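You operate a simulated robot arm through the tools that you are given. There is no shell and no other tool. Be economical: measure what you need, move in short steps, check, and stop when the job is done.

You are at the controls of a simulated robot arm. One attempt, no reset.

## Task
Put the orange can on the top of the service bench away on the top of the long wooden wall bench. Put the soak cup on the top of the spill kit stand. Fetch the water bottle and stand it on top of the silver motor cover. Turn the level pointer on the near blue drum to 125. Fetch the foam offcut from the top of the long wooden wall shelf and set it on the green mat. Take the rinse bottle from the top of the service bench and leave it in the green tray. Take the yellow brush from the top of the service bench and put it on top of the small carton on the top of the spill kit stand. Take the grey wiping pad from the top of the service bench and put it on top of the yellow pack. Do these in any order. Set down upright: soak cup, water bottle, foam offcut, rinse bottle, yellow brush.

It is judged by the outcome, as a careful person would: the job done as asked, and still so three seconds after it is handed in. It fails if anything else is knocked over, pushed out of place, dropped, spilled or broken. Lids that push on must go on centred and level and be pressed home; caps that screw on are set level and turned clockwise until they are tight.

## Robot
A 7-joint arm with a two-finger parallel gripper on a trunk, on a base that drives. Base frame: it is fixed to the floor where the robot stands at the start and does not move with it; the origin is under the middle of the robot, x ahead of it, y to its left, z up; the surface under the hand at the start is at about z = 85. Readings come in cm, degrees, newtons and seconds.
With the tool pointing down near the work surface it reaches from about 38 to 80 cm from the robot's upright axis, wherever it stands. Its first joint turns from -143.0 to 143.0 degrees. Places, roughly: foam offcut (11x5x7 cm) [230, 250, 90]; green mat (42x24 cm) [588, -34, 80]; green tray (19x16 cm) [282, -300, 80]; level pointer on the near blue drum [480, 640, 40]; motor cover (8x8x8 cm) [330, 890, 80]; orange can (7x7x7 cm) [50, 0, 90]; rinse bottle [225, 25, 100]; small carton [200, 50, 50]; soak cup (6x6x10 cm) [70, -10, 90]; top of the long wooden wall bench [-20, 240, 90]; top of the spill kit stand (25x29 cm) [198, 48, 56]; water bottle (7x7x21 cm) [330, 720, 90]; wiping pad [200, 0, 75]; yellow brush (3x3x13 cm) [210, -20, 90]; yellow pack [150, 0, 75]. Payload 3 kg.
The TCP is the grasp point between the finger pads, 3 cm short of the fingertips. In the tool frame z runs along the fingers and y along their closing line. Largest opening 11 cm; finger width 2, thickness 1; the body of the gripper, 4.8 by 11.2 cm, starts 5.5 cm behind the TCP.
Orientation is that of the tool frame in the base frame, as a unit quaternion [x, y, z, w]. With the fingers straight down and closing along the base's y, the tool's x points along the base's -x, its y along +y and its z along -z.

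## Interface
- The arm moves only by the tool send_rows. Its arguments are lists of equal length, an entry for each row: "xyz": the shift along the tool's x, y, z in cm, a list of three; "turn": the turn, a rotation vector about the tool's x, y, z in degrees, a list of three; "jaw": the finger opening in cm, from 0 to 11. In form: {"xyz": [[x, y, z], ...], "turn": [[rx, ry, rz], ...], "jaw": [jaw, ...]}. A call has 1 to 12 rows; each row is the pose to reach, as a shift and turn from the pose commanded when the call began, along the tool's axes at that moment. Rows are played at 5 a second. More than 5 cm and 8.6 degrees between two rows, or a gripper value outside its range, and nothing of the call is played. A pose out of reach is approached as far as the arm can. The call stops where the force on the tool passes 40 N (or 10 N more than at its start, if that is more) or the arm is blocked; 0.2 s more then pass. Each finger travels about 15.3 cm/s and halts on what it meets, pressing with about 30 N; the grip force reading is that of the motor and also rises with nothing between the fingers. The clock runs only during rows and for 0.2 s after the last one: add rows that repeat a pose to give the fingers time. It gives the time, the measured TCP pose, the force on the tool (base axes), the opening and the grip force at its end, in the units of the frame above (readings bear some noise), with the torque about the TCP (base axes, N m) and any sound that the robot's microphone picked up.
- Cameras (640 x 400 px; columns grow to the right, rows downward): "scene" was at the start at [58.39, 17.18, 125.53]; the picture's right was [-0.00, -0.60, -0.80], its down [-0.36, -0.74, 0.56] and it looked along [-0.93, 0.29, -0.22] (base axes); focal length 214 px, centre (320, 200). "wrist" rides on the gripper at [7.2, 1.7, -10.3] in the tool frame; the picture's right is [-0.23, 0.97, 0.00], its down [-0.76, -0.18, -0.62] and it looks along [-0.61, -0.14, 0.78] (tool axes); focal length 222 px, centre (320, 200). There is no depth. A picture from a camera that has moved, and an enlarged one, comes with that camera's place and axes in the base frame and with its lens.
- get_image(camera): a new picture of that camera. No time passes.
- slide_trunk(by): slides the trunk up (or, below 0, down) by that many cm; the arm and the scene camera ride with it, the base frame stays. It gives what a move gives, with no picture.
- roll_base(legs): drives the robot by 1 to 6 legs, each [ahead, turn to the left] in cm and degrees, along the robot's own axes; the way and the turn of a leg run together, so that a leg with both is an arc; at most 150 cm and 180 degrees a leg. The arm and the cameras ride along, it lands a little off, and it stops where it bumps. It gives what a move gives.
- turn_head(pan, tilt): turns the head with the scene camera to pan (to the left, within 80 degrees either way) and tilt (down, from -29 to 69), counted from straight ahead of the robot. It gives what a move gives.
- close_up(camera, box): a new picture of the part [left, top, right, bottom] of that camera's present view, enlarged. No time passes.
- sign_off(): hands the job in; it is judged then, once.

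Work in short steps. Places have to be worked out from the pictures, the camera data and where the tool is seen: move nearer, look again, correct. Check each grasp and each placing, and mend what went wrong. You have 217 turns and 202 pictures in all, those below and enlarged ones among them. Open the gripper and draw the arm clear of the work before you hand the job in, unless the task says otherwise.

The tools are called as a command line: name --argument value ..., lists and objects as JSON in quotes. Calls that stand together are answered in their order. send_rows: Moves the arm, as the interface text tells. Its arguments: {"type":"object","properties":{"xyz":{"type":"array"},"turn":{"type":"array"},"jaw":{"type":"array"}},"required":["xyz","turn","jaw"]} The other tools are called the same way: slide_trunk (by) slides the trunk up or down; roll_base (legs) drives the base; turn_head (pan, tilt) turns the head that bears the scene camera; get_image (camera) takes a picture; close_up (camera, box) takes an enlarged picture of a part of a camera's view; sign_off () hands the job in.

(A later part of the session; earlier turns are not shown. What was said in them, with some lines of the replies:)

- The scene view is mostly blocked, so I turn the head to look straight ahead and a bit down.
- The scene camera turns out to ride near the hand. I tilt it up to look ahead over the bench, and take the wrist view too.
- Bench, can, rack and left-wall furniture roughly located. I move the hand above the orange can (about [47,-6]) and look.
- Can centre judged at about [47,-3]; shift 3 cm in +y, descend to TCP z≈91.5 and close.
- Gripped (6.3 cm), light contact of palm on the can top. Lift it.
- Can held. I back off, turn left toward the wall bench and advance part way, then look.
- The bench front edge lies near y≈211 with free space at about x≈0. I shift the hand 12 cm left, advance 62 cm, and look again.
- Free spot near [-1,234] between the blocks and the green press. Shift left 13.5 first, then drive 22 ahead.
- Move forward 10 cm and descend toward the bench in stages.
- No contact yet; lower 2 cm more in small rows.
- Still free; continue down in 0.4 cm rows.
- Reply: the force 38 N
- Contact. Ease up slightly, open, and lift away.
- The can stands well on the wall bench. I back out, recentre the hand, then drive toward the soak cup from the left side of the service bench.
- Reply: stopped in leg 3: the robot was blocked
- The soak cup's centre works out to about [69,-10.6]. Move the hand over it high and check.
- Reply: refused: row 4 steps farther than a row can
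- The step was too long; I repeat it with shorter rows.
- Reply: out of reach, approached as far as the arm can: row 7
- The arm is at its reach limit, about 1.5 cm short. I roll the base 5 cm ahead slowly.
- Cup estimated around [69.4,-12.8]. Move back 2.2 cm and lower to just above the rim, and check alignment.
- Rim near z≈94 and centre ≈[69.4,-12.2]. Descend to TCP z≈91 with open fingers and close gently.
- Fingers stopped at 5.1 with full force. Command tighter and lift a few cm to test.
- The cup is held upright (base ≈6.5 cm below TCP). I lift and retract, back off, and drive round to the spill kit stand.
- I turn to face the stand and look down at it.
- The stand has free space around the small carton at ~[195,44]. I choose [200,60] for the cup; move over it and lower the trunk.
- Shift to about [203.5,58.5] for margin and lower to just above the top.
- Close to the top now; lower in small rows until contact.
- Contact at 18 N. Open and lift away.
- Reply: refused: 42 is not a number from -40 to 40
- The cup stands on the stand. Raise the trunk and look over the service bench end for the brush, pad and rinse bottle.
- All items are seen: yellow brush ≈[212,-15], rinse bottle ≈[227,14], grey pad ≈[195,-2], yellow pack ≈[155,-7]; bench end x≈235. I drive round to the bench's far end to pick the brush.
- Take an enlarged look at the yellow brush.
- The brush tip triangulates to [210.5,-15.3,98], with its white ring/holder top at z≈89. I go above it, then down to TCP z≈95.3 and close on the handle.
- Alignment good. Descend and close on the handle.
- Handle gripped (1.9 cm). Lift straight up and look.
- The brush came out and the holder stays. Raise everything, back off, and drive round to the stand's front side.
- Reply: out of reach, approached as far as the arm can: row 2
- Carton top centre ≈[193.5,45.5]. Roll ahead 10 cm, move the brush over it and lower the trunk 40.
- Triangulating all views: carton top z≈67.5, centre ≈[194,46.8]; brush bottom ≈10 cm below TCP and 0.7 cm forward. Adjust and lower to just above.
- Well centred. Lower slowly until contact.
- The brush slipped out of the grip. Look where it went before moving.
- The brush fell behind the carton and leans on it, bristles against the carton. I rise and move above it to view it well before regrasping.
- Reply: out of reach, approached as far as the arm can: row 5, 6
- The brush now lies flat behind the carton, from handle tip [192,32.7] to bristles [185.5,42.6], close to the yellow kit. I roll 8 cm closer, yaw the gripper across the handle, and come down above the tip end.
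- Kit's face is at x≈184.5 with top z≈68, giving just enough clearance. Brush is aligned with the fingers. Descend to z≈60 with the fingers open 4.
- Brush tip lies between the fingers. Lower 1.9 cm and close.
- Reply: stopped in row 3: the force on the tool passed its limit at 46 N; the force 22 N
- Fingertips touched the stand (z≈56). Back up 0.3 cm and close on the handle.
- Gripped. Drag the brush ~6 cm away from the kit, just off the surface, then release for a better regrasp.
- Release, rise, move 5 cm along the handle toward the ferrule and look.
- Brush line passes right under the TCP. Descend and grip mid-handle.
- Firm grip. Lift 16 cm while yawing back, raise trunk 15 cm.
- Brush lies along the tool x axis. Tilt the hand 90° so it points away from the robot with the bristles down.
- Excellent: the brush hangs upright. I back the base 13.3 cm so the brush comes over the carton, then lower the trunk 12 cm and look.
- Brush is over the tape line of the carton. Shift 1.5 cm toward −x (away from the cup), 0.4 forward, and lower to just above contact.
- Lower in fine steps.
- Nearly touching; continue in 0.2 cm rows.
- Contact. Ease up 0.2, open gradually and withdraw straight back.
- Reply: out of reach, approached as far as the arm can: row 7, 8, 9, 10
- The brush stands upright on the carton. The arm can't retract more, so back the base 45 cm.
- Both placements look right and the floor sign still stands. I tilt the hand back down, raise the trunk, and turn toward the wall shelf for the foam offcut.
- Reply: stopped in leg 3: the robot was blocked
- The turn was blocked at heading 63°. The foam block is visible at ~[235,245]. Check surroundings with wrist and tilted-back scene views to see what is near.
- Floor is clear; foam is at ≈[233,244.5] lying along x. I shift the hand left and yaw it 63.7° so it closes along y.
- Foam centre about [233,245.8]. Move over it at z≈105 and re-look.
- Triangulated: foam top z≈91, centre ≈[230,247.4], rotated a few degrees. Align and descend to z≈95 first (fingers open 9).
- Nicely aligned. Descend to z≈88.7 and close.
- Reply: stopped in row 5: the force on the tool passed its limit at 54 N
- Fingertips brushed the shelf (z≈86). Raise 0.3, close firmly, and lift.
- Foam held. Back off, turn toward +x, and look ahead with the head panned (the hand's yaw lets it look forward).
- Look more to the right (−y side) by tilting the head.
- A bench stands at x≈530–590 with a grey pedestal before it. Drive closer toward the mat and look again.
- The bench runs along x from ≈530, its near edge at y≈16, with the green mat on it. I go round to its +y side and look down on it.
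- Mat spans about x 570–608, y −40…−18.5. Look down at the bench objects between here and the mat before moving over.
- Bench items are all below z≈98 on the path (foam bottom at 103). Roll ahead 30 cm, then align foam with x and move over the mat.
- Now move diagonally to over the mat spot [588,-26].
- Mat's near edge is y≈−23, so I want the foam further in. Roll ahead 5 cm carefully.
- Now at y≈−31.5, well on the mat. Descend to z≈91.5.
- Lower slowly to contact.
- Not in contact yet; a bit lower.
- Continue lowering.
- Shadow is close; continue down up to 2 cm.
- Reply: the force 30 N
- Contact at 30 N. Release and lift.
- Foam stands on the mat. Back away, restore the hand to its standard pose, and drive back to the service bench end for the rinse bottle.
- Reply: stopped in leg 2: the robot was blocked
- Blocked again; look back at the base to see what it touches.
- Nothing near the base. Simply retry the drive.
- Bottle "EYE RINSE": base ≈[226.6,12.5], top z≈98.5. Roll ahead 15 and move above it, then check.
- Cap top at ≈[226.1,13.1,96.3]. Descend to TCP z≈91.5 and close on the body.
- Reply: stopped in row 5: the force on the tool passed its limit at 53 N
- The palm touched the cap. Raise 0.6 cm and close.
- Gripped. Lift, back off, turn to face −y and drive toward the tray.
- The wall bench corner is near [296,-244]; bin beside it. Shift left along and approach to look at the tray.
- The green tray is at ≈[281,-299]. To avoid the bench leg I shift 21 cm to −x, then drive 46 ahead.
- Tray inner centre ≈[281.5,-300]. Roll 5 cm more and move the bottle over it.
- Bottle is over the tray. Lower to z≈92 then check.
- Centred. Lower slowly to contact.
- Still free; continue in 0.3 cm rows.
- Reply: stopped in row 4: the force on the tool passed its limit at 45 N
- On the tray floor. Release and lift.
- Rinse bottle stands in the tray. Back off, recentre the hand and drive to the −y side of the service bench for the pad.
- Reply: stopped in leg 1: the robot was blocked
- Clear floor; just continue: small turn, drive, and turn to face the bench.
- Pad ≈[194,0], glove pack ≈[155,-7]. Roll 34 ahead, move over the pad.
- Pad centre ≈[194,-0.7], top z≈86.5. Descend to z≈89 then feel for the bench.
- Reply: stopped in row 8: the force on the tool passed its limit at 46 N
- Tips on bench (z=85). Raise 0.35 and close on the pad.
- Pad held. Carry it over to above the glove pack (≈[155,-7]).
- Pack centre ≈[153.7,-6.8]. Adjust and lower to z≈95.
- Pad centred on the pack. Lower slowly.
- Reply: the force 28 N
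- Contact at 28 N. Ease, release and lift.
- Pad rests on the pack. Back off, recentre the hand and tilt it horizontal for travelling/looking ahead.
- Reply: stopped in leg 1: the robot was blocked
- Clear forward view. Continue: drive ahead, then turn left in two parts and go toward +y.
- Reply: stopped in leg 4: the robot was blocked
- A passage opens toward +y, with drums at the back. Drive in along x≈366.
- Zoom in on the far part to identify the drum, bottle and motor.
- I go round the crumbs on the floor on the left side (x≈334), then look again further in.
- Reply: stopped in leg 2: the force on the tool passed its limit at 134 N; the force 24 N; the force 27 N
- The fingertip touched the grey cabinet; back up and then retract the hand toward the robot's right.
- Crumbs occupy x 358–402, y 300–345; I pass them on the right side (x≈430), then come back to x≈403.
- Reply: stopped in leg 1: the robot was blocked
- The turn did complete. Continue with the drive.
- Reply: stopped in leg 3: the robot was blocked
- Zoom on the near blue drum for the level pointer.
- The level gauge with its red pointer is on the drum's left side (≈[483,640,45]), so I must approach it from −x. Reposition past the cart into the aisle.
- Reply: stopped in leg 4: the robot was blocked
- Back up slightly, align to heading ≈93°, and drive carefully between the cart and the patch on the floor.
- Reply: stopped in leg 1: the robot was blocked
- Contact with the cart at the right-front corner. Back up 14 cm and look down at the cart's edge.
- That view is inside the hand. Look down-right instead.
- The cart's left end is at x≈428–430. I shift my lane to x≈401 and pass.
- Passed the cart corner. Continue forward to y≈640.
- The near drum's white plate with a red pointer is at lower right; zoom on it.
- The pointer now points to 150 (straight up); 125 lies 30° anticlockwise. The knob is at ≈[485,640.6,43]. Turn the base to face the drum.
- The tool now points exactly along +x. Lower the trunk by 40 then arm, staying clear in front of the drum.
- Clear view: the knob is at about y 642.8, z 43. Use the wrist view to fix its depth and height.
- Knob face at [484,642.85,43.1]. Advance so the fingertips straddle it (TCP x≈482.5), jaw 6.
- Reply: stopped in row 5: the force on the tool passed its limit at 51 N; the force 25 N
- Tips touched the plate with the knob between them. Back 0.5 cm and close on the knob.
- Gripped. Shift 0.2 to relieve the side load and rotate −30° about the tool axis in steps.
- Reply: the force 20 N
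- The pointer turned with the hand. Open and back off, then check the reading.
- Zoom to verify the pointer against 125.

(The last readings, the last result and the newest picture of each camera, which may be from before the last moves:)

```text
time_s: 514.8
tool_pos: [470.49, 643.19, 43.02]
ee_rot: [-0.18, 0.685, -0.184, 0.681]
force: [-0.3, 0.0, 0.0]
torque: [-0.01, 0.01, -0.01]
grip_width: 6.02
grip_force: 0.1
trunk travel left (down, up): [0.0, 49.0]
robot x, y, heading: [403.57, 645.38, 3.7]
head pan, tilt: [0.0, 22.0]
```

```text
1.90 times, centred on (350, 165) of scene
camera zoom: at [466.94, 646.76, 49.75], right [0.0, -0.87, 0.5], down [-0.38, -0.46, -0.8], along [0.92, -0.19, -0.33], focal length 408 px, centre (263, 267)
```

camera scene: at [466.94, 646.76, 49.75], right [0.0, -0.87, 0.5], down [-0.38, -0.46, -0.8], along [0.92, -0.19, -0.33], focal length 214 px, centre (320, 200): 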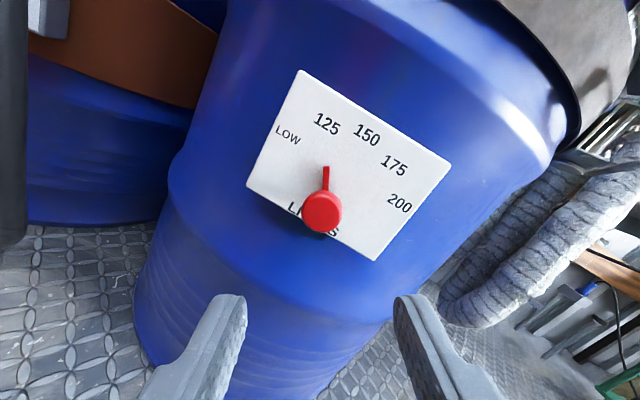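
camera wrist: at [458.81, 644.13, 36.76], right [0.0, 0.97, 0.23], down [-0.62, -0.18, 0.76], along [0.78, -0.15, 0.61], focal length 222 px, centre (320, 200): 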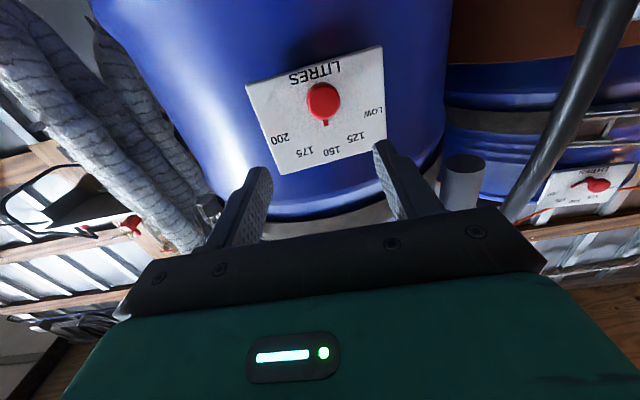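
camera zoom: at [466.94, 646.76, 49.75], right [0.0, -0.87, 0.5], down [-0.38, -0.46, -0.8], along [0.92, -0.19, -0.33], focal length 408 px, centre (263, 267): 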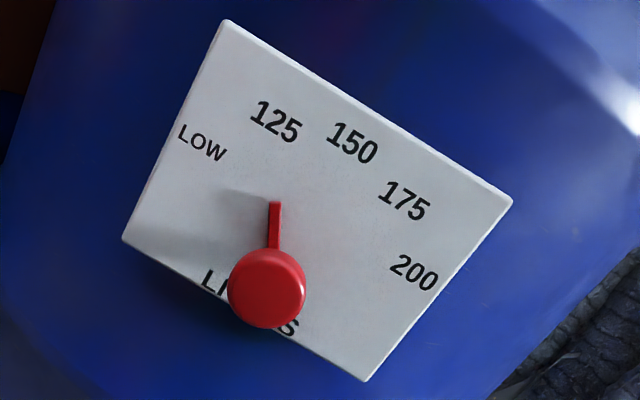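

Pointer is at 125. Unroll the hand, raise the trunk, and turn back toward +y to find the water bottle.

send_rows --xyz '[[0, 0, -1], [0, 0, -2], [0, 0, -2], [0, 0, -2], [0, 0, -2]]' --turn '[[0, 0, 7], [0, 0, 14], [0, 0, 21], [0, 0, 28], [0, 0, 30]]' --jaw '[9, 9, 9, 9, 9]'

roll_base --legs '[[-8, 0]]'

slide_trunk --by 40

roll_base --legs '[[0, 45]]'

roll_base --legs '[[0, 45]]'

turn_head --pan 25 --tilt 10

get_image --camera "scene"

```text
time_s: 516.0
tool_pos: [468.55, 643.08, 43.29]
ee_rot: [0.004, 0.709, 0.0, 0.705]
force: [-0.4, 0.4, 0.2]
torque: [0.02, -0.01, -0.03]
grip_width: 9.03
grip_force: 0.0
trunk travel left (down, up): [0.0, 49.0]
robot x, y, heading: [403.42, 645.33, 3.9]
head pan, tilt: [0.0, 22.0]
```

```text
time_s: 517.0
tool_pos: [460.67, 642.46, 43.25]
ee_rot: [0.002, 0.709, -0.001, 0.705]
force: [0.1, 0.6, -0.1]
torque: [-0.04, 0.02, -0.01]
grip_width: 9.0
grip_force: 0.0
trunk travel left (down, up): [0.0, 49.0]
robot x, y, heading: [395.39, 644.65, 3.9]
head pan, tilt: [0.0, 22.0]
```

```text
time_s: 520.9
tool_pos: [460.64, 642.44, 83.2]
ee_rot: [0.003, 0.709, -0.001, 0.705]
force: [-0.4, 0.2, 0.4]
torque: [0.01, 0.03, 0.03]
grip_width: 9.0
grip_force: 0.1
trunk travel left (down, up): [-40.0, 9.0]
robot x, y, heading: [395.55, 644.83, 3.7]
head pan, tilt: [0.0, 22.0]
```

```text
time_s: 523.6
tool_pos: [443.21, 689.32, 83.4]
ee_rot: [-0.267, 0.657, 0.268, 0.652]
force: [-1.7, 0.4, 0.1]
torque: [0.0, -0.04, -0.07]
grip_width: 9.01
grip_force: 0.0
trunk travel left (down, up): [-40.0, 9.0]
robot x, y, heading: [398.23, 642.28, 48.5]
head pan, tilt: [0.0, 22.0]
stopped in leg 1: the robot was blocked; the commanded pose is now the measured one
```

```text
time_s: 526.1
tool_pos: [398.59, 707.96, 83.42]
ee_rot: [-0.492, 0.509, 0.491, 0.506]
force: [-0.1, 0.2, 0.0]
torque: [-0.05, -0.02, -0.07]
grip_width: 8.99
grip_force: 0.1
trunk travel left (down, up): [-40.0, 9.0]
robot x, y, heading: [401.53, 642.81, 91.8]
head pan, tilt: [0.0, 22.0]
stopped in leg 1: the robot was blocked; the commanded pose is now the measured one
```

```text
time_s: 527.0
tool_pos: [398.76, 707.83, 83.56]
ee_rot: [-0.491, 0.511, 0.491, 0.507]
force: [-0.7, 0.5, -0.2]
torque: [0.02, -0.01, 0.02]
grip_width: 8.98
grip_force: 0.0
trunk travel left (down, up): [-40.0, 9.0]
robot x, y, heading: [401.77, 642.35, 91.9]
head pan, tilt: [25.0, 10.0]
```

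```text
44 pictures are left
camera scene: at [394.78, 703.32, 93.11], right [0.92, 0.39, 0.0], down [0.07, -0.16, -0.98], along [-0.38, 0.91, -0.18], focal length 214 px, centre (320, 200)
```

scene: 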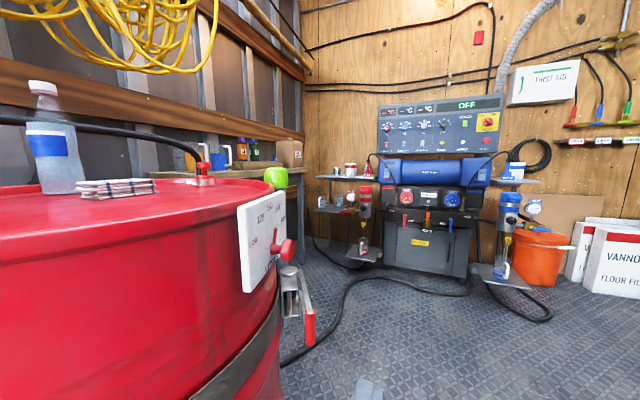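

The water bottle stands on the red drum at ≈[336,720]. Zoom toward [330,890] for the silver motor cover.

close_up --camera "scene" --box '[240, 110, 440, 270]'

```text
2.50 times, centred on (340, 190) of scene
camera zoom: at [394.78, 703.32, 93.11], right [0.92, 0.39, 0.0], down [0.07, -0.16, -0.98], along [-0.38, 0.91, -0.18], focal length 536 px, centre (270, 225)
```

zoom: 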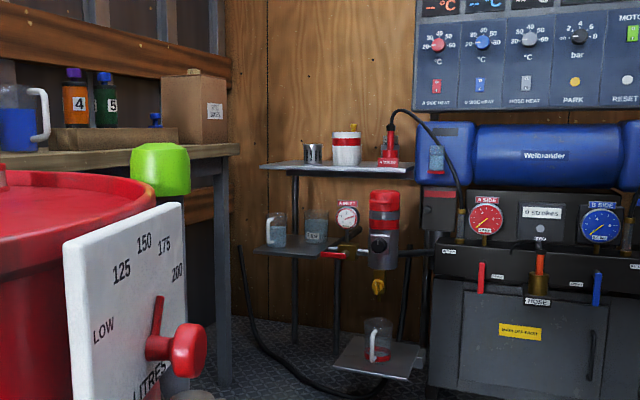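

The silver cylinder on the upper plate at ≈[333,890,84] is the motor cover. Now raise the hand to z≈104, advance 40, then turn toward the bottle.

slide_trunk --by 9

send_rows --xyz '[[-4, 0, 0], [-8, 0, 0], [-11.5, 0, 0], [-11.5, 0, 0]]' --turn '[[0, 0, 0], [0, 0, 0], [0, 0, 0], [0, 0, 0]]' --jaw '[11, 11, 11, 11]'

roll_base --legs '[[38, 0]]'

roll_base --legs '[[0, 40]]'

turn_head --pan 0 --tilt 15

get_image --camera "scene"

```text
time_s: 528.3
tool_pos: [398.76, 707.89, 92.39]
ee_rot: [-0.492, 0.511, 0.491, 0.507]
force: [0.6, -0.7, 0.4]
torque: [-0.03, -0.01, 0.0]
grip_width: 9.02
grip_force: 0.1
trunk travel left (down, up): [-49.0, 0.0]
robot x, y, heading: [401.89, 642.77, 91.7]
head pan, tilt: [25.0, 10.0]
```

```text
time_s: 529.3
tool_pos: [398.64, 708.16, 103.86]
ee_rot: [-0.491, 0.51, 0.491, 0.508]
force: [-0.2, -0.8, 0.0]
torque: [-0.01, 0.03, 0.02]
grip_width: 11.0
grip_force: 0.1
trunk travel left (down, up): [-49.0, 0.0]
robot x, y, heading: [401.62, 642.83, 91.7]
head pan, tilt: [25.0, 10.0]
```

```text
time_s: 531.7
tool_pos: [398.43, 746.87, 103.65]
ee_rot: [-0.489, 0.513, 0.488, 0.51]
force: [-0.2, -0.4, -0.1]
torque: [-0.03, -0.01, -0.04]
grip_width: 10.98
grip_force: 0.0
trunk travel left (down, up): [-49.0, 0.0]
robot x, y, heading: [400.6, 681.6, 91.2]
head pan, tilt: [25.0, 10.0]
```

```text
time_s: 534.0
tool_pos: [357.12, 730.03, 103.76]
ee_rot: [0.634, -0.317, -0.632, -0.314]
force: [-0.4, 0.4, -0.3]
torque: [-0.02, -0.01, 0.01]
grip_width: 11.0
grip_force: 0.0
trunk travel left (down, up): [-49.0, 0.0]
robot x, y, heading: [403.33, 683.63, 130.7]
head pan, tilt: [25.0, 10.0]
```

```text
time_s: 534.9
tool_pos: [357.16, 730.0, 103.74]
ee_rot: [0.634, -0.316, -0.632, -0.313]
force: [-0.8, -0.8, 0.2]
torque: [-0.01, -0.01, -0.01]
grip_width: 10.99
grip_force: 0.0
trunk travel left (down, up): [-49.0, 0.0]
robot x, y, heading: [403.01, 683.64, 130.7]
head pan, tilt: [0.0, 15.0]
```

```text
42 pictures are left
camera scene: at [359.41, 727.03, 112.68], right [0.8, 0.6, 0.0], down [0.16, -0.21, -0.96], along [-0.58, 0.77, -0.26], focal length 214 px, centre (320, 200)
```

scene: 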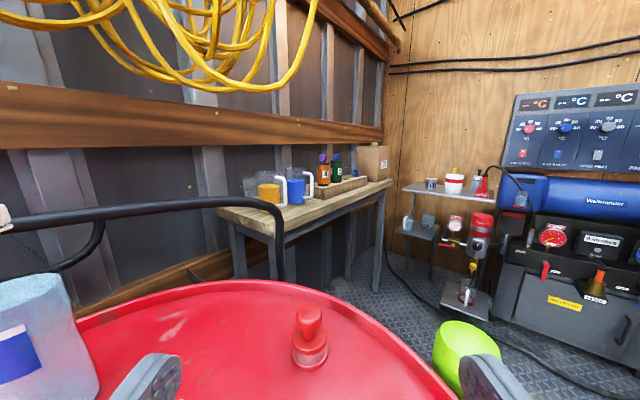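

Bottle is 20 cm left of the hand. Back up 25 and turn left 15° so that the bottle is straight ahead.

roll_base --legs '[[-25, 0], [0, 14]]'

get_image --camera "scene"

```text
time_s: 537.5
tool_pos: [362.98, 698.9, 103.74]
ee_rot: [0.669, -0.235, -0.666, -0.232]
force: [0.4, -0.3, 0.5]
torque: [0.01, 0.02, 0.0]
grip_width: 10.98
grip_force: 0.1
trunk travel left (down, up): [-49.0, 0.0]
robot x, y, heading: [420.12, 665.66, 145.3]
head pan, tilt: [0.0, 15.0]
```

```text
41 pictures are left
camera scene: at [365.95, 696.46, 112.68], right [0.62, 0.78, 0.0], down [0.2, -0.17, -0.96], along [-0.75, 0.6, -0.26], focal length 214 px, centre (320, 200)
```

scene: 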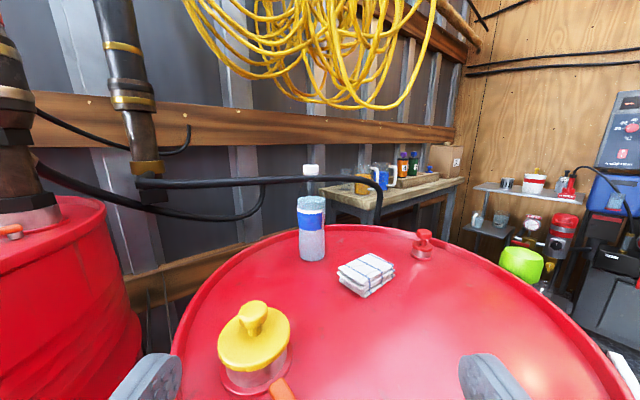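

Bottle at ≈[332,721.5], z 88–108.5, straight ahead. Roll ahead 25 at this height, then check.

roll_base --legs '[[25, 0]]'

turn_head --pan 0 --tilt 30

get_image --camera "scene"

```text
time_s: 539.4
tool_pos: [342.18, 712.98, 104.01]
ee_rot: [0.669, -0.234, -0.667, -0.231]
force: [0.6, -0.4, -0.2]
torque: [0.0, 0.01, 0.0]
grip_width: 10.97
grip_force: 0.1
trunk travel left (down, up): [-49.0, 0.0]
robot x, y, heading: [399.35, 680.23, 145.7]
head pan, tilt: [0.0, 15.0]
```

```text
time_s: 540.1
tool_pos: [342.33, 713.1, 103.83]
ee_rot: [0.669, -0.235, -0.666, -0.232]
force: [0.4, 0.3, -0.3]
torque: [-0.02, 0.01, 0.0]
grip_width: 11.0
grip_force: 0.1
trunk travel left (down, up): [-49.0, 0.0]
robot x, y, heading: [399.16, 680.45, 145.3]
head pan, tilt: [0.0, 30.0]
```

```text
40 pictures are left
camera scene: at [345.42, 710.38, 110.36], right [0.62, 0.78, 0.0], down [0.39, -0.31, -0.86], along [-0.68, 0.54, -0.5], focal length 214 px, centre (320, 200)
```

scene: 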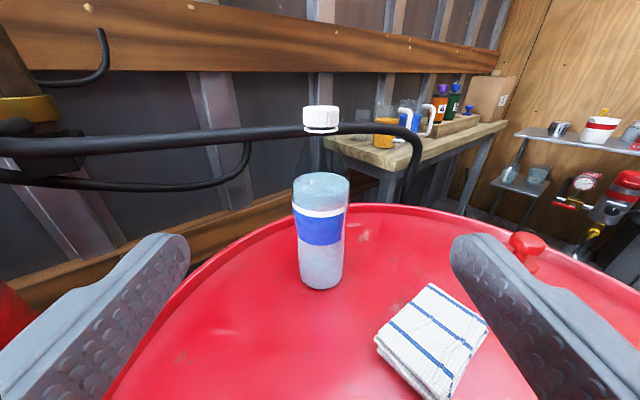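

Straight ahead. Advance 13.5 at neck height, then lower 5 around the body and close.

send_rows --xyz '[[0, 0, 4.5], [0, 0, 9], [0, 0, 13.5], [2.5, 0, 13.5], [5, 0, 13.5], [5, 0, 13.5], [5, 0, 13.5], [5, 0, 13.5], [5, 0, 13.5]]' --turn '[[0, 0, 0], [0, 0, 0], [0, 0, 0], [0, 0, 0], [0, 0, 0], [0, 0, 0], [0, 0, 0], [0, 0, 0], [0, 0, 0]]' --jaw '[11, 11, 11, 11, 11, 9, 7, 5, 5]'

get_image --camera "scene"

```text
time_s: 542.1
tool_pos: [331.62, 721.34, 98.75]
ee_rot: [0.669, -0.234, -0.667, -0.231]
force: [-0.8, 0.9, 0.9]
torque: [0.08, 0.18, -0.09]
grip_width: 6.12
grip_force: 29.5
trunk travel left (down, up): [-49.0, 0.0]
robot x, y, heading: [399.48, 680.29, 145.6]
head pan, tilt: [0.0, 30.0]
```

```text
39 pictures are left
camera scene: at [334.74, 718.71, 105.09], right [0.62, 0.78, 0.0], down [0.39, -0.31, -0.86], along [-0.68, 0.54, -0.5], focal length 214 px, centre (320, 200)
```

scene: 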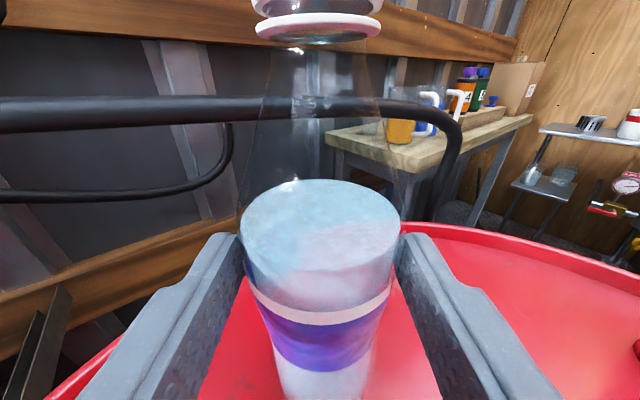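

Bottle gripped. Lift it to z≈111 and back away.

send_rows --xyz '[[-2, 0, 0], [-5, 0, -1], [-8, 0, -3], [-10, 0, -6], [-12, 0, -9], [-12, 0, -12]]' --turn '[[0, 0, 0], [0, 0, 0], [0, 0, 0], [0, 0, 0], [0, 0, 0], [0, 0, 0]]' --jaw '[4.5, 4.5, 4.5, 4.5, 4.5, 4.5]'

get_image --camera "scene"

```text
time_s: 543.5
tool_pos: [341.05, 714.1, 111.03]
ee_rot: [0.668, -0.234, -0.667, -0.233]
force: [-0.1, -0.6, -4.6]
torque: [-0.09, -0.08, -0.03]
grip_width: 6.13
grip_force: 30.3
trunk travel left (down, up): [-49.0, 0.0]
robot x, y, heading: [399.17, 680.14, 145.5]
head pan, tilt: [0.0, 30.0]
```

```text
38 pictures are left
camera scene: at [344.23, 711.47, 117.42], right [0.62, 0.78, 0.0], down [0.39, -0.31, -0.86], along [-0.68, 0.54, -0.5], focal length 214 px, centre (320, 200)
```

scene: 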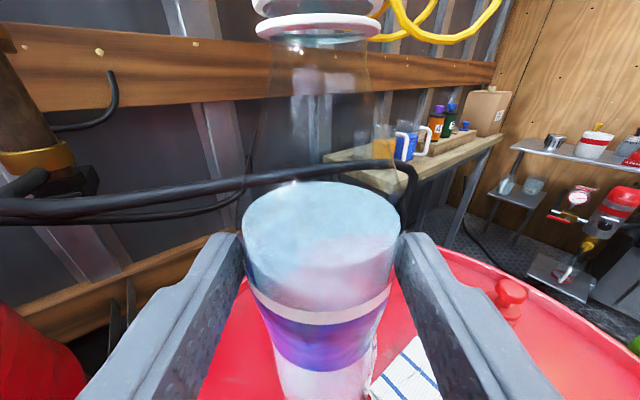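

Bottle held clear. Back up 22, turn right 32°, and drive 105 toward the motor.

roll_base --legs '[[-22, 0], [0, -32]]'

roll_base --legs '[[100, 0]]'

turn_head --pan 0 --tilt 20

get_image --camera "scene"

```text
time_s: 546.7
tool_pos: [383.52, 727.01, 111.03]
ee_rot: [0.585, -0.402, -0.582, -0.398]
force: [-0.4, 0.1, -3.9]
torque: [-0.11, -0.03, -0.04]
grip_width: 6.1
grip_force: 30.2
trunk travel left (down, up): [-49.0, 0.0]
robot x, y, heading: [414.36, 667.44, 115.4]
head pan, tilt: [0.0, 30.0]
```

```text
time_s: 549.4
tool_pos: [368.91, 754.62, 111.11]
ee_rot: [0.592, -0.391, -0.589, -0.386]
force: [0.4, 0.6, -4.3]
torque: [-0.12, -0.06, 0.04]
grip_width: 6.12
grip_force: 29.7
trunk travel left (down, up): [-49.0, 0.0]
robot x, y, heading: [403.35, 696.97, 121.8]
head pan, tilt: [0.0, 30.0]
stopped in leg 1: the robot was blocked; the commanded pose is now the measured one
```

```text
time_s: 550.1
tool_pos: [368.78, 754.54, 111.11]
ee_rot: [0.592, -0.39, -0.59, -0.387]
force: [-0.1, 0.2, -3.8]
torque: [-0.15, -0.08, 0.01]
grip_width: 6.13
grip_force: 30.4
trunk travel left (down, up): [-49.0, 0.0]
robot x, y, heading: [403.44, 696.63, 121.9]
head pan, tilt: [0.0, 20.0]
```

```text
37 pictures are left
camera scene: at [370.33, 751.07, 119.06], right [0.92, 0.4, 0.0], down [0.14, -0.32, -0.94], along [-0.37, 0.86, -0.35], focal length 214 px, centre (320, 200)
```

scene: 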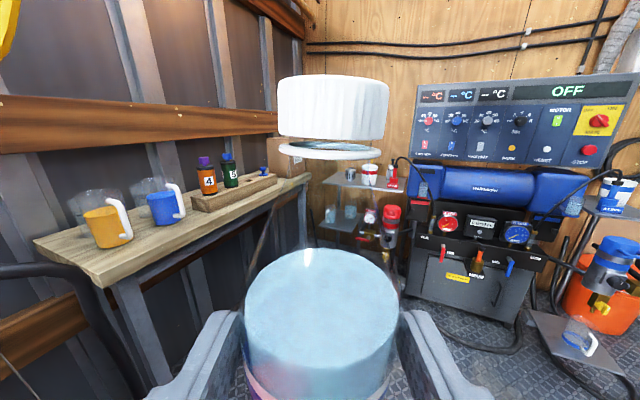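

Blocked by the drum's pallet on the left. Back off, take a lane further right to y≈790.

roll_base --legs '[[-14, 0], [0, -32]]'

roll_base --legs '[[108, 0]]'

roll_base --legs '[[0, 36]]'

get_image --camera "scene"

```text
time_s: 553.0
tool_pos: [412.17, 752.37, 111.02]
ee_rot: [-0.46, 0.539, 0.459, 0.536]
force: [-0.2, 0.4, -4.0]
torque: [-0.15, 0.02, -0.04]
grip_width: 6.09
grip_force: 29.9
trunk travel left (down, up): [-49.0, 0.0]
robot x, y, heading: [408.29, 685.1, 89.9]
head pan, tilt: [0.0, 20.0]
```

```text
time_s: 558.7
tool_pos: [413.98, 863.2, 111.1]
ee_rot: [-0.457, 0.542, 0.456, 0.539]
force: [-0.1, 0.1, -5.1]
torque: [-0.16, 0.02, -0.01]
grip_width: 6.1
grip_force: 29.7
trunk travel left (down, up): [-49.0, 0.0]
robot x, y, heading: [408.99, 796.16, 89.0]
head pan, tilt: [0.0, 20.0]
```

```text
time_s: 560.9
tool_pos: [373.34, 852.99, 111.15]
ee_rot: [0.604, -0.371, -0.602, -0.369]
force: [-0.1, -0.2, -4.2]
torque: [-0.12, -0.07, 0.02]
grip_width: 6.1
grip_force: 30.2
trunk travel left (down, up): [-49.0, 0.0]
robot x, y, heading: [411.49, 797.74, 125.5]
head pan, tilt: [0.0, 20.0]
```

```text
36 pictures are left
camera scene: at [375.1, 849.46, 119.17], right [0.89, 0.45, 0.0], down [0.16, -0.31, -0.94], along [-0.42, 0.84, -0.35], focal length 214 px, centre (320, 200)
```

scene: 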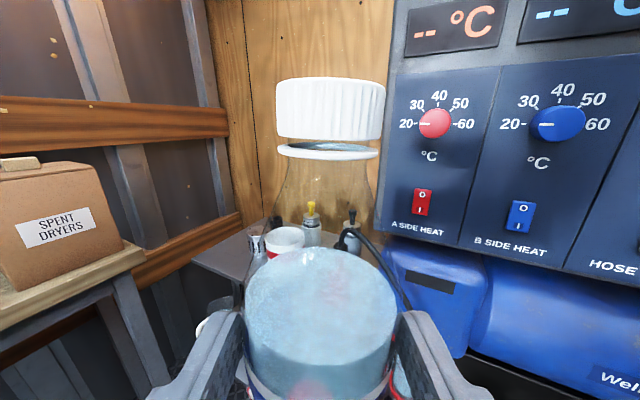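

Look left-down at the shelf plate to locate the motor cover.

turn_head --pan 30 --tilt 22

get_image --camera "scene"

```text
time_s: 561.8
tool_pos: [373.41, 852.83, 111.16]
ee_rot: [0.604, -0.371, -0.601, -0.368]
force: [0.2, -0.3, -4.5]
torque: [-0.13, -0.05, 0.03]
grip_width: 6.09
grip_force: 29.6
trunk travel left (down, up): [-49.0, 0.0]
robot x, y, heading: [411.56, 797.7, 125.6]
head pan, tilt: [30.0, 22.0]
```

```text
35 pictures are left
camera scene: at [371.52, 846.24, 118.89], right [0.55, 0.84, 0.0], down [0.31, -0.21, -0.93], along [-0.78, 0.5, -0.38], focal length 214 px, centre (320, 200)
```

scene: 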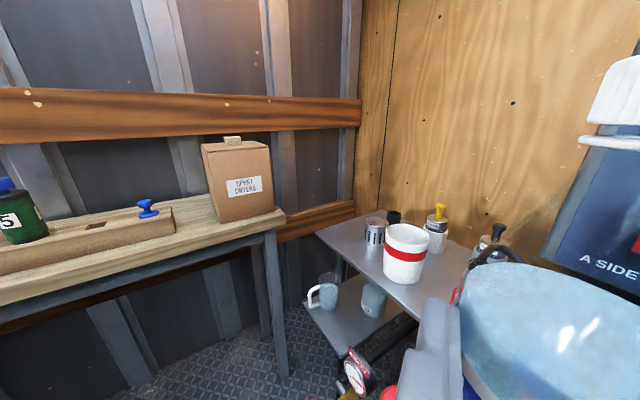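

close_up --camera "scene" --box '[300, 190, 520, 320]'

```text
2.91 times, centred on (410, 255) of scene
camera zoom: at [371.52, 846.24, 118.89], right [0.55, 0.84, 0.0], down [0.31, -0.21, -0.93], along [-0.78, 0.5, -0.38], focal length 624 px, centre (58, 40)
```

zoom: 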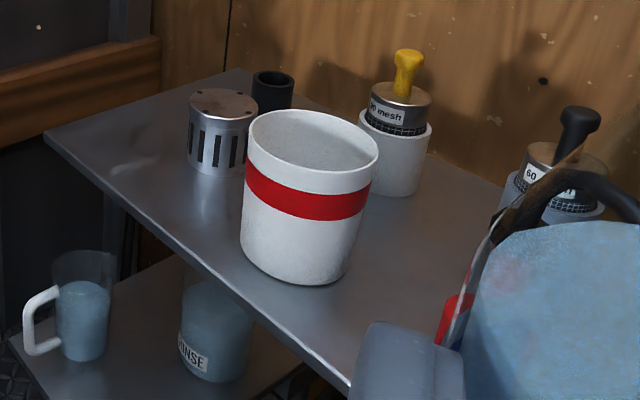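

The slotted silver cylinder is the motor cover: centre ≈[332.2,891.8], top z≈88; a white cup stands to its right (rim z≈93). Turn 5.5° left and roll 26 ahead.

roll_base --legs '[[0, 5.5], [26, 0]]'

get_image --camera "scene"

```text
time_s: 564.3
tool_pos: [350.49, 869.07, 111.29]
ee_rot: [0.621, -0.341, -0.619, -0.338]
force: [0.5, -0.4, -3.8]
torque: [-0.1, -0.09, 0.0]
grip_width: 6.1
grip_force: 29.9
trunk travel left (down, up): [-49.0, 0.0]
robot x, y, heading: [393.55, 818.05, 131.0]
head pan, tilt: [30.0, 22.0]
```

```text
33 pictures are left
camera scene: at [349.37, 862.37, 118.9], right [0.46, 0.89, 0.0], down [0.33, -0.18, -0.93], along [-0.82, 0.43, -0.38], focal length 214 px, centre (320, 200)
```

scene: 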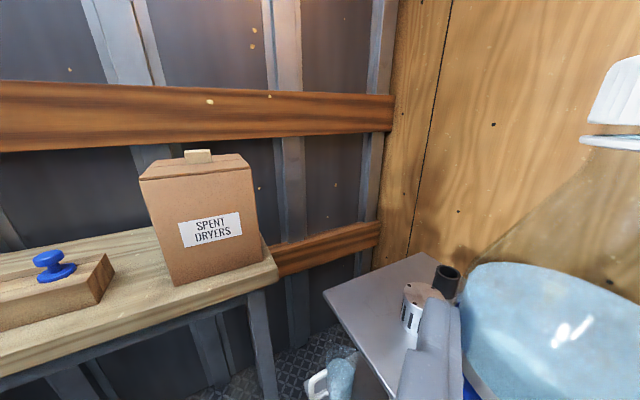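

Advance the bottle to above the cover (29.8 forward, 3.2 left) at the present height.

send_rows --xyz '[[0, 0.5, 4.5], [0, 1, 9], [0, 1.5, 13.5], [0, 2, 18], [0, 2.5, 22.5], [0, 3, 27], [0, 3.2, 29.6], [0, 3.2, 29.6]]' --turn '[[0, 0, 0], [0, 0, 0], [0, 0, 0], [0, 0, 0], [0, 0, 0], [0, 0, 0], [0, 0, 0], [0, 0, 0]]' --jaw '[4.5, 4.5, 4.5, 4.5, 4.5, 4.5, 4.5, 4.5]'

turn_head --pan 0 --tilt 45

get_image --camera "scene"

get_image --camera "wrist"

```text
time_s: 566.1
tool_pos: [331.91, 892.53, 111.35]
ee_rot: [0.621, -0.342, -0.618, -0.339]
force: [-0.4, 0.1, -4.4]
torque: [-0.14, -0.07, 0.01]
grip_width: 6.07
grip_force: 30.5
trunk travel left (down, up): [-49.0, 0.0]
robot x, y, heading: [393.61, 817.58, 130.8]
head pan, tilt: [30.0, 22.0]
```

```text
time_s: 567.0
tool_pos: [332.0, 892.42, 111.35]
ee_rot: [0.621, -0.341, -0.619, -0.338]
force: [0.3, 0.1, -4.4]
torque: [-0.12, -0.09, 0.0]
grip_width: 6.12
grip_force: 30.1
trunk travel left (down, up): [-49.0, 0.0]
robot x, y, heading: [393.77, 817.72, 131.0]
head pan, tilt: [0.0, 45.0]
```

```text
32 pictures are left
camera scene: at [334.67, 888.18, 115.45], right [0.84, 0.54, 0.0], down [0.38, -0.6, -0.7], along [-0.38, 0.59, -0.71], focal length 214 px, centre (320, 200)
```

scene: 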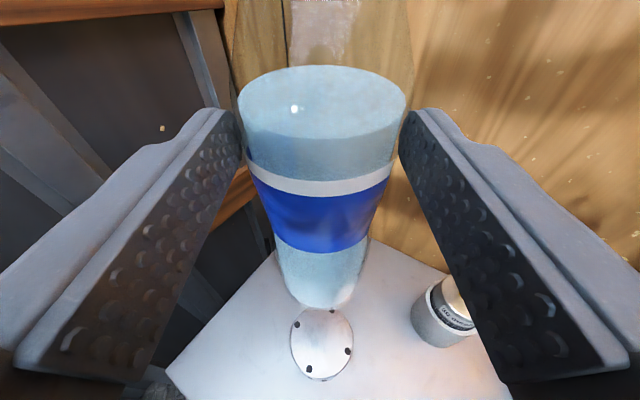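

```text
31 pictures are left
camera wrist: at [336.03, 882.76, 104.0], right [-0.82, -0.52, 0.23], down [0.48, -0.43, 0.77], along [-0.3, 0.74, 0.6], focal length 222 px, centre (320, 200)
```

wrist: 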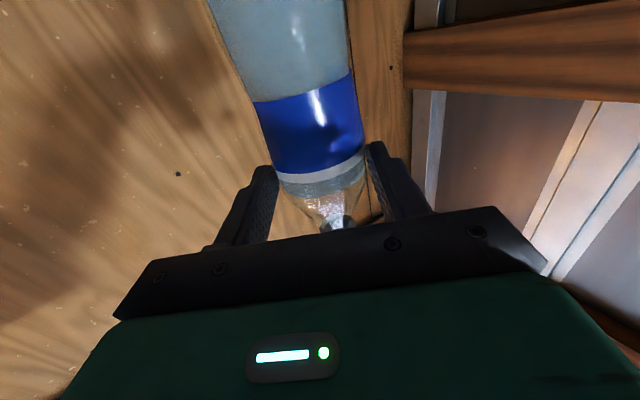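

The cover is directly below; bottle seems ~0.8 cm too far forward. Pull back 0.7 and lower 9 cm, then compare.

send_rows --xyz '[[3, 0, -0.7], [6, 0, -0.7], [9, 0, -0.7], [9, 0, -0.7]]' --turn '[[0, 0, 0], [0, 0, 0], [0, 0, 0], [0, 0, 0]]' --jaw '[4.5, 4.5, 4.5, 4.5]'

get_image --camera "scene"

```text
time_s: 568.0
tool_pos: [332.25, 891.73, 101.98]
ee_rot: [0.621, -0.341, -0.619, -0.339]
force: [-0.2, -0.6, -3.8]
torque: [-0.14, -0.05, -0.01]
grip_width: 6.13
grip_force: 30.2
trunk travel left (down, up): [-49.0, 0.0]
robot x, y, heading: [393.8, 817.89, 131.1]
head pan, tilt: [0.0, 45.0]
```

```text
30 pictures are left
camera scene: at [334.97, 887.44, 106.11], right [0.84, 0.54, 0.0], down [0.38, -0.6, -0.7], along [-0.38, 0.59, -0.71], focal length 214 px, centre (320, 200)
```

scene: 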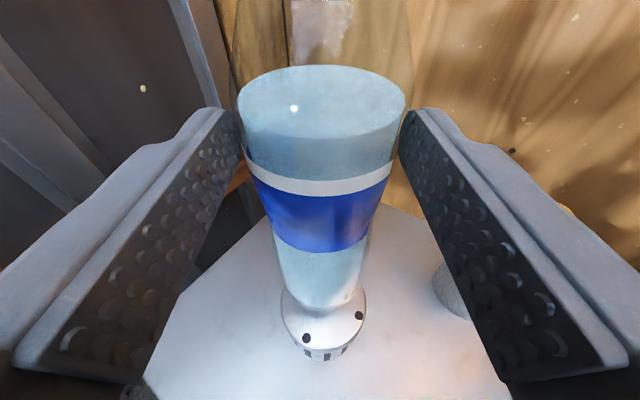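

Nearly concentric; pull back another 0.6 cm and lower to just above contact.

send_rows --xyz '[[1, -0.2, -0.6], [2, -0.2, -0.6], [2.4, -0.2, -0.6], [2.4, -0.2, -0.6]]' --turn '[[0, 0, 0], [0, 0, 0], [0, 0, 0], [0, 0, 0]]' --jaw '[4.5, 4.5, 4.5, 4.5]'

close_up --camera "scene" --box '[240, 220, 400, 360]'

```text
time_s: 569.0
tool_pos: [332.68, 891.43, 99.74]
ee_rot: [0.62, -0.341, -0.62, -0.339]
force: [-1.5, 0.0, -0.8]
torque: [0.2, 0.19, 0.0]
grip_width: 6.11
grip_force: 29.9
trunk travel left (down, up): [-49.0, 0.0]
robot x, y, heading: [393.25, 818.19, 130.9]
head pan, tilt: [0.0, 45.0]
```

```text
2.86 times, centred on (320, 290) of scene
camera zoom: at [335.46, 887.26, 103.93], right [0.84, 0.54, 0.0], down [0.38, -0.6, -0.7], along [-0.38, 0.59, -0.71], focal length 613 px, centre (320, -57)
```

zoom: 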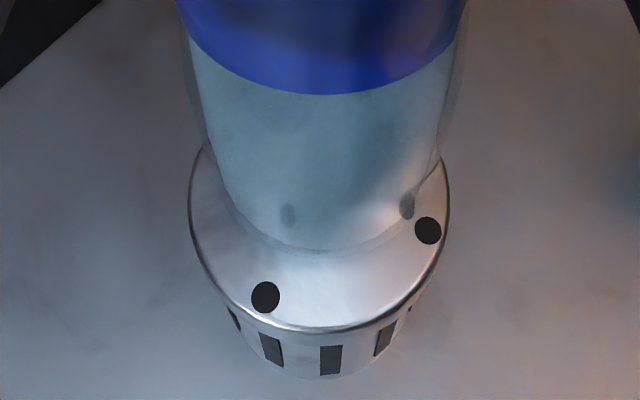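

The bottle still sits about 1.2 cm too far forward on the cover. Lift 0.8, pull back 1.2, and check again.

send_rows --xyz '[[-0.8, 0, 0], [-0.8, 0, -0.6], [-0.8, 0, -1.2], [-0.8, 0, -1.2]]' --turn '[[0, 0, 0], [0, 0, 0], [0, 0, 0], [0, 0, 0]]' --jaw '[4.5, 4.5, 4.5, 4.5]'

close_up --camera "scene" --box '[240, 220, 400, 360]'

```text
time_s: 570.0
tool_pos: [333.58, 890.43, 100.44]
ee_rot: [0.621, -0.341, -0.619, -0.339]
force: [0.1, 0.7, -4.5]
torque: [-0.09, -0.1, 0.03]
grip_width: 6.11
grip_force: 30.3
trunk travel left (down, up): [-49.0, 0.0]
robot x, y, heading: [393.39, 817.72, 131.1]
head pan, tilt: [0.0, 45.0]
```

```text
2.86 times, centred on (320, 290) of scene
camera zoom: at [336.29, 886.19, 104.64], right [0.84, 0.54, 0.0], down [0.38, -0.6, -0.7], along [-0.38, 0.59, -0.71], focal length 613 px, centre (320, -57)
```

zoom: 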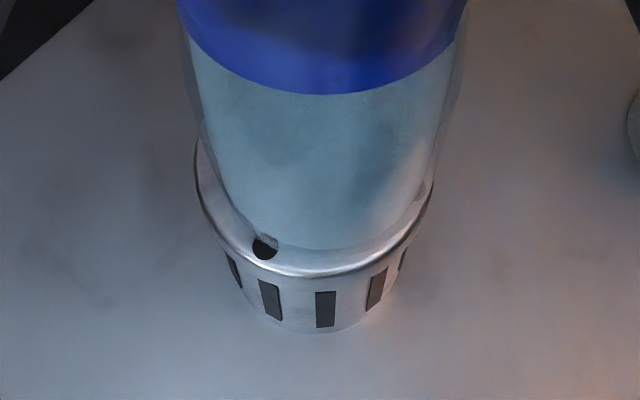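

Nearly concentric now. Pull back 0.4 more and lower slowly to contact.

send_rows --xyz '[[0, 0, -0.4], [0.3, 0, -0.4], [0.6, 0, -0.4], [0.8, 0, -0.4], [1, 0, -0.4]]' --turn '[[0, 0, 0], [0, 0, 0], [0, 0, 0], [0, 0, 0], [0, 0, 0]]' --jaw '[4.5, 4.5, 4.5, 4.5, 4.5]'

close_up --camera "scene" --box '[240, 220, 400, 360]'

```text
time_s: 571.2
tool_pos: [333.6, 890.09, 99.8]
ee_rot: [-0.62, 0.34, 0.62, 0.34]
force: [0.0, 1.7, 7.1]
torque: [0.63, 0.31, -0.05]
grip_width: 6.09
grip_force: 29.9
trunk travel left (down, up): [-49.0, 0.0]
robot x, y, heading: [393.4, 817.51, 131.0]
head pan, tilt: [0.0, 45.0]
```

```text
2.86 times, centred on (320, 290) of scene
camera zoom: at [336.36, 885.72, 103.9], right [0.84, 0.54, 0.0], down [0.38, -0.6, -0.71], along [-0.38, 0.6, -0.71], focal length 613 px, centre (320, -57)
```

zoom: 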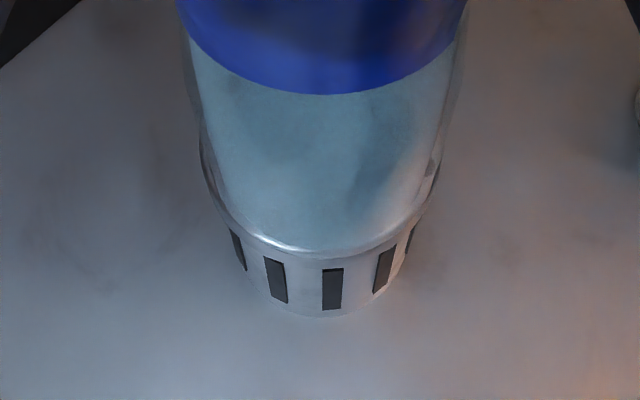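

The bottle sits flush and level on the cover. Ease slightly, open gradually, and withdraw straight back.

send_rows --xyz '[[-0.1, 0, 0], [-0.1, 0, 0], [-0.1, 0, 0], [-0.1, 0, 0], [-0.1, 0, 0], [-0.1, 0, -3], [-0.1, 0, -7], [-0.1, 0, -11], [-0.1, 0, -15], [-1, 0, -19], [-2, 0, -23]]' --turn '[[0, 0, 0], [0, 0, 0], [0, 0, 0], [0, 0, 0], [0, 0, 0], [0, 0, 0], [0, 0, 0], [0, 0, 0], [0, 0, 0], [0, 0, 0], [0, 0, 0]]' --jaw '[6, 6.6, 7.4, 8.6, 9.5, 9.5, 9.5, 9.5, 9.5, 9.5, 9.5]'

turn_head --pan 0 --tilt 25

get_image --camera "scene"

```text
time_s: 573.6
tool_pos: [346.21, 870.54, 101.52]
ee_rot: [0.621, -0.342, -0.619, -0.339]
force: [-0.2, 0.3, -0.2]
torque: [0.02, -0.03, 0.03]
grip_width: 9.53
grip_force: 0.1
trunk travel left (down, up): [-49.0, 0.0]
robot x, y, heading: [393.45, 817.52, 131.1]
head pan, tilt: [0.0, 45.0]
```

```text
time_s: 574.4
tool_pos: [346.08, 870.56, 101.6]
ee_rot: [0.621, -0.342, -0.619, -0.34]
force: [0.1, 0.2, -0.5]
torque: [0.02, 0.0, 0.03]
grip_width: 9.5
grip_force: 0.1
trunk travel left (down, up): [-49.0, 0.0]
robot x, y, heading: [393.67, 817.7, 130.9]
head pan, tilt: [0.0, 25.0]
```

```text
26 pictures are left
camera scene: at [348.16, 867.26, 108.79], right [0.84, 0.54, 0.0], down [0.23, -0.36, -0.9], along [-0.49, 0.76, -0.43], focal length 214 px, centre (320, 200)
```

scene: 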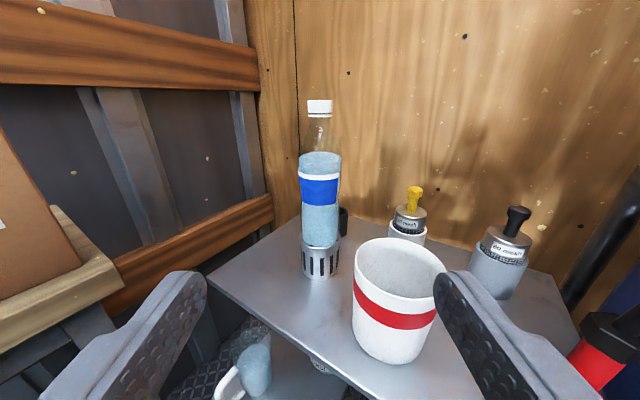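

The bottle stands upright on the motor cover. Back the base away and take a last look.

roll_base --legs '[[-25, 0]]'

get_image --camera "scene"

```text
time_s: 576.3
tool_pos: [362.76, 851.4, 101.61]
ee_rot: [0.621, -0.342, -0.618, -0.339]
force: [-0.6, 0.6, -0.1]
torque: [0.0, 0.0, 0.02]
grip_width: 9.51
grip_force: 0.2
trunk travel left (down, up): [-49.0, 0.0]
robot x, y, heading: [410.41, 798.66, 130.9]
head pan, tilt: [0.0, 25.0]
```

```text
25 pictures are left
camera scene: at [364.78, 848.11, 108.8], right [0.84, 0.54, 0.0], down [0.23, -0.36, -0.9], along [-0.49, 0.76, -0.43], focal length 214 px, centre (320, 200)
```

scene: 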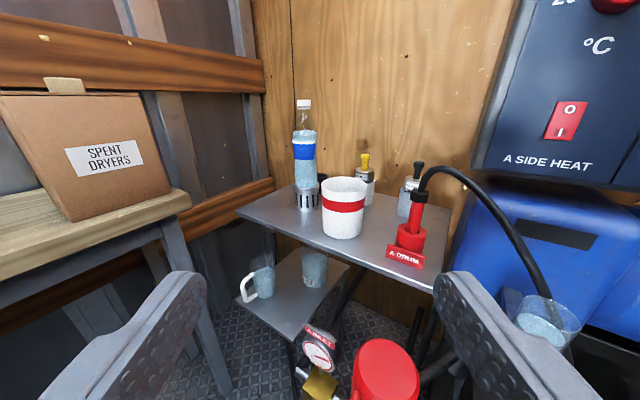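

All eight items are in place, the gripper is open and the arm is clear. I hand the job in.

sign_off

```text
The job is handed in.
```

All eight items are in the places you asked for, with the pointer at 125 and the upright items standing. Each was checked by camera when it was set down, but not re-checked at the end.

- **Brush:** It slipped from the grip and fell onto the spill kit stand while I was placing it. I picked it up again and stood it on the carton.
- **Bumps:** The gripper hit the grey cabinet hard in the passage (134 N). The base bumped the green cart and the red drum's pallet. Nothing looked knocked over.
- **Driven over:** The base crossed the floor hose and may have clipped the edge of the pale patch on the floor.
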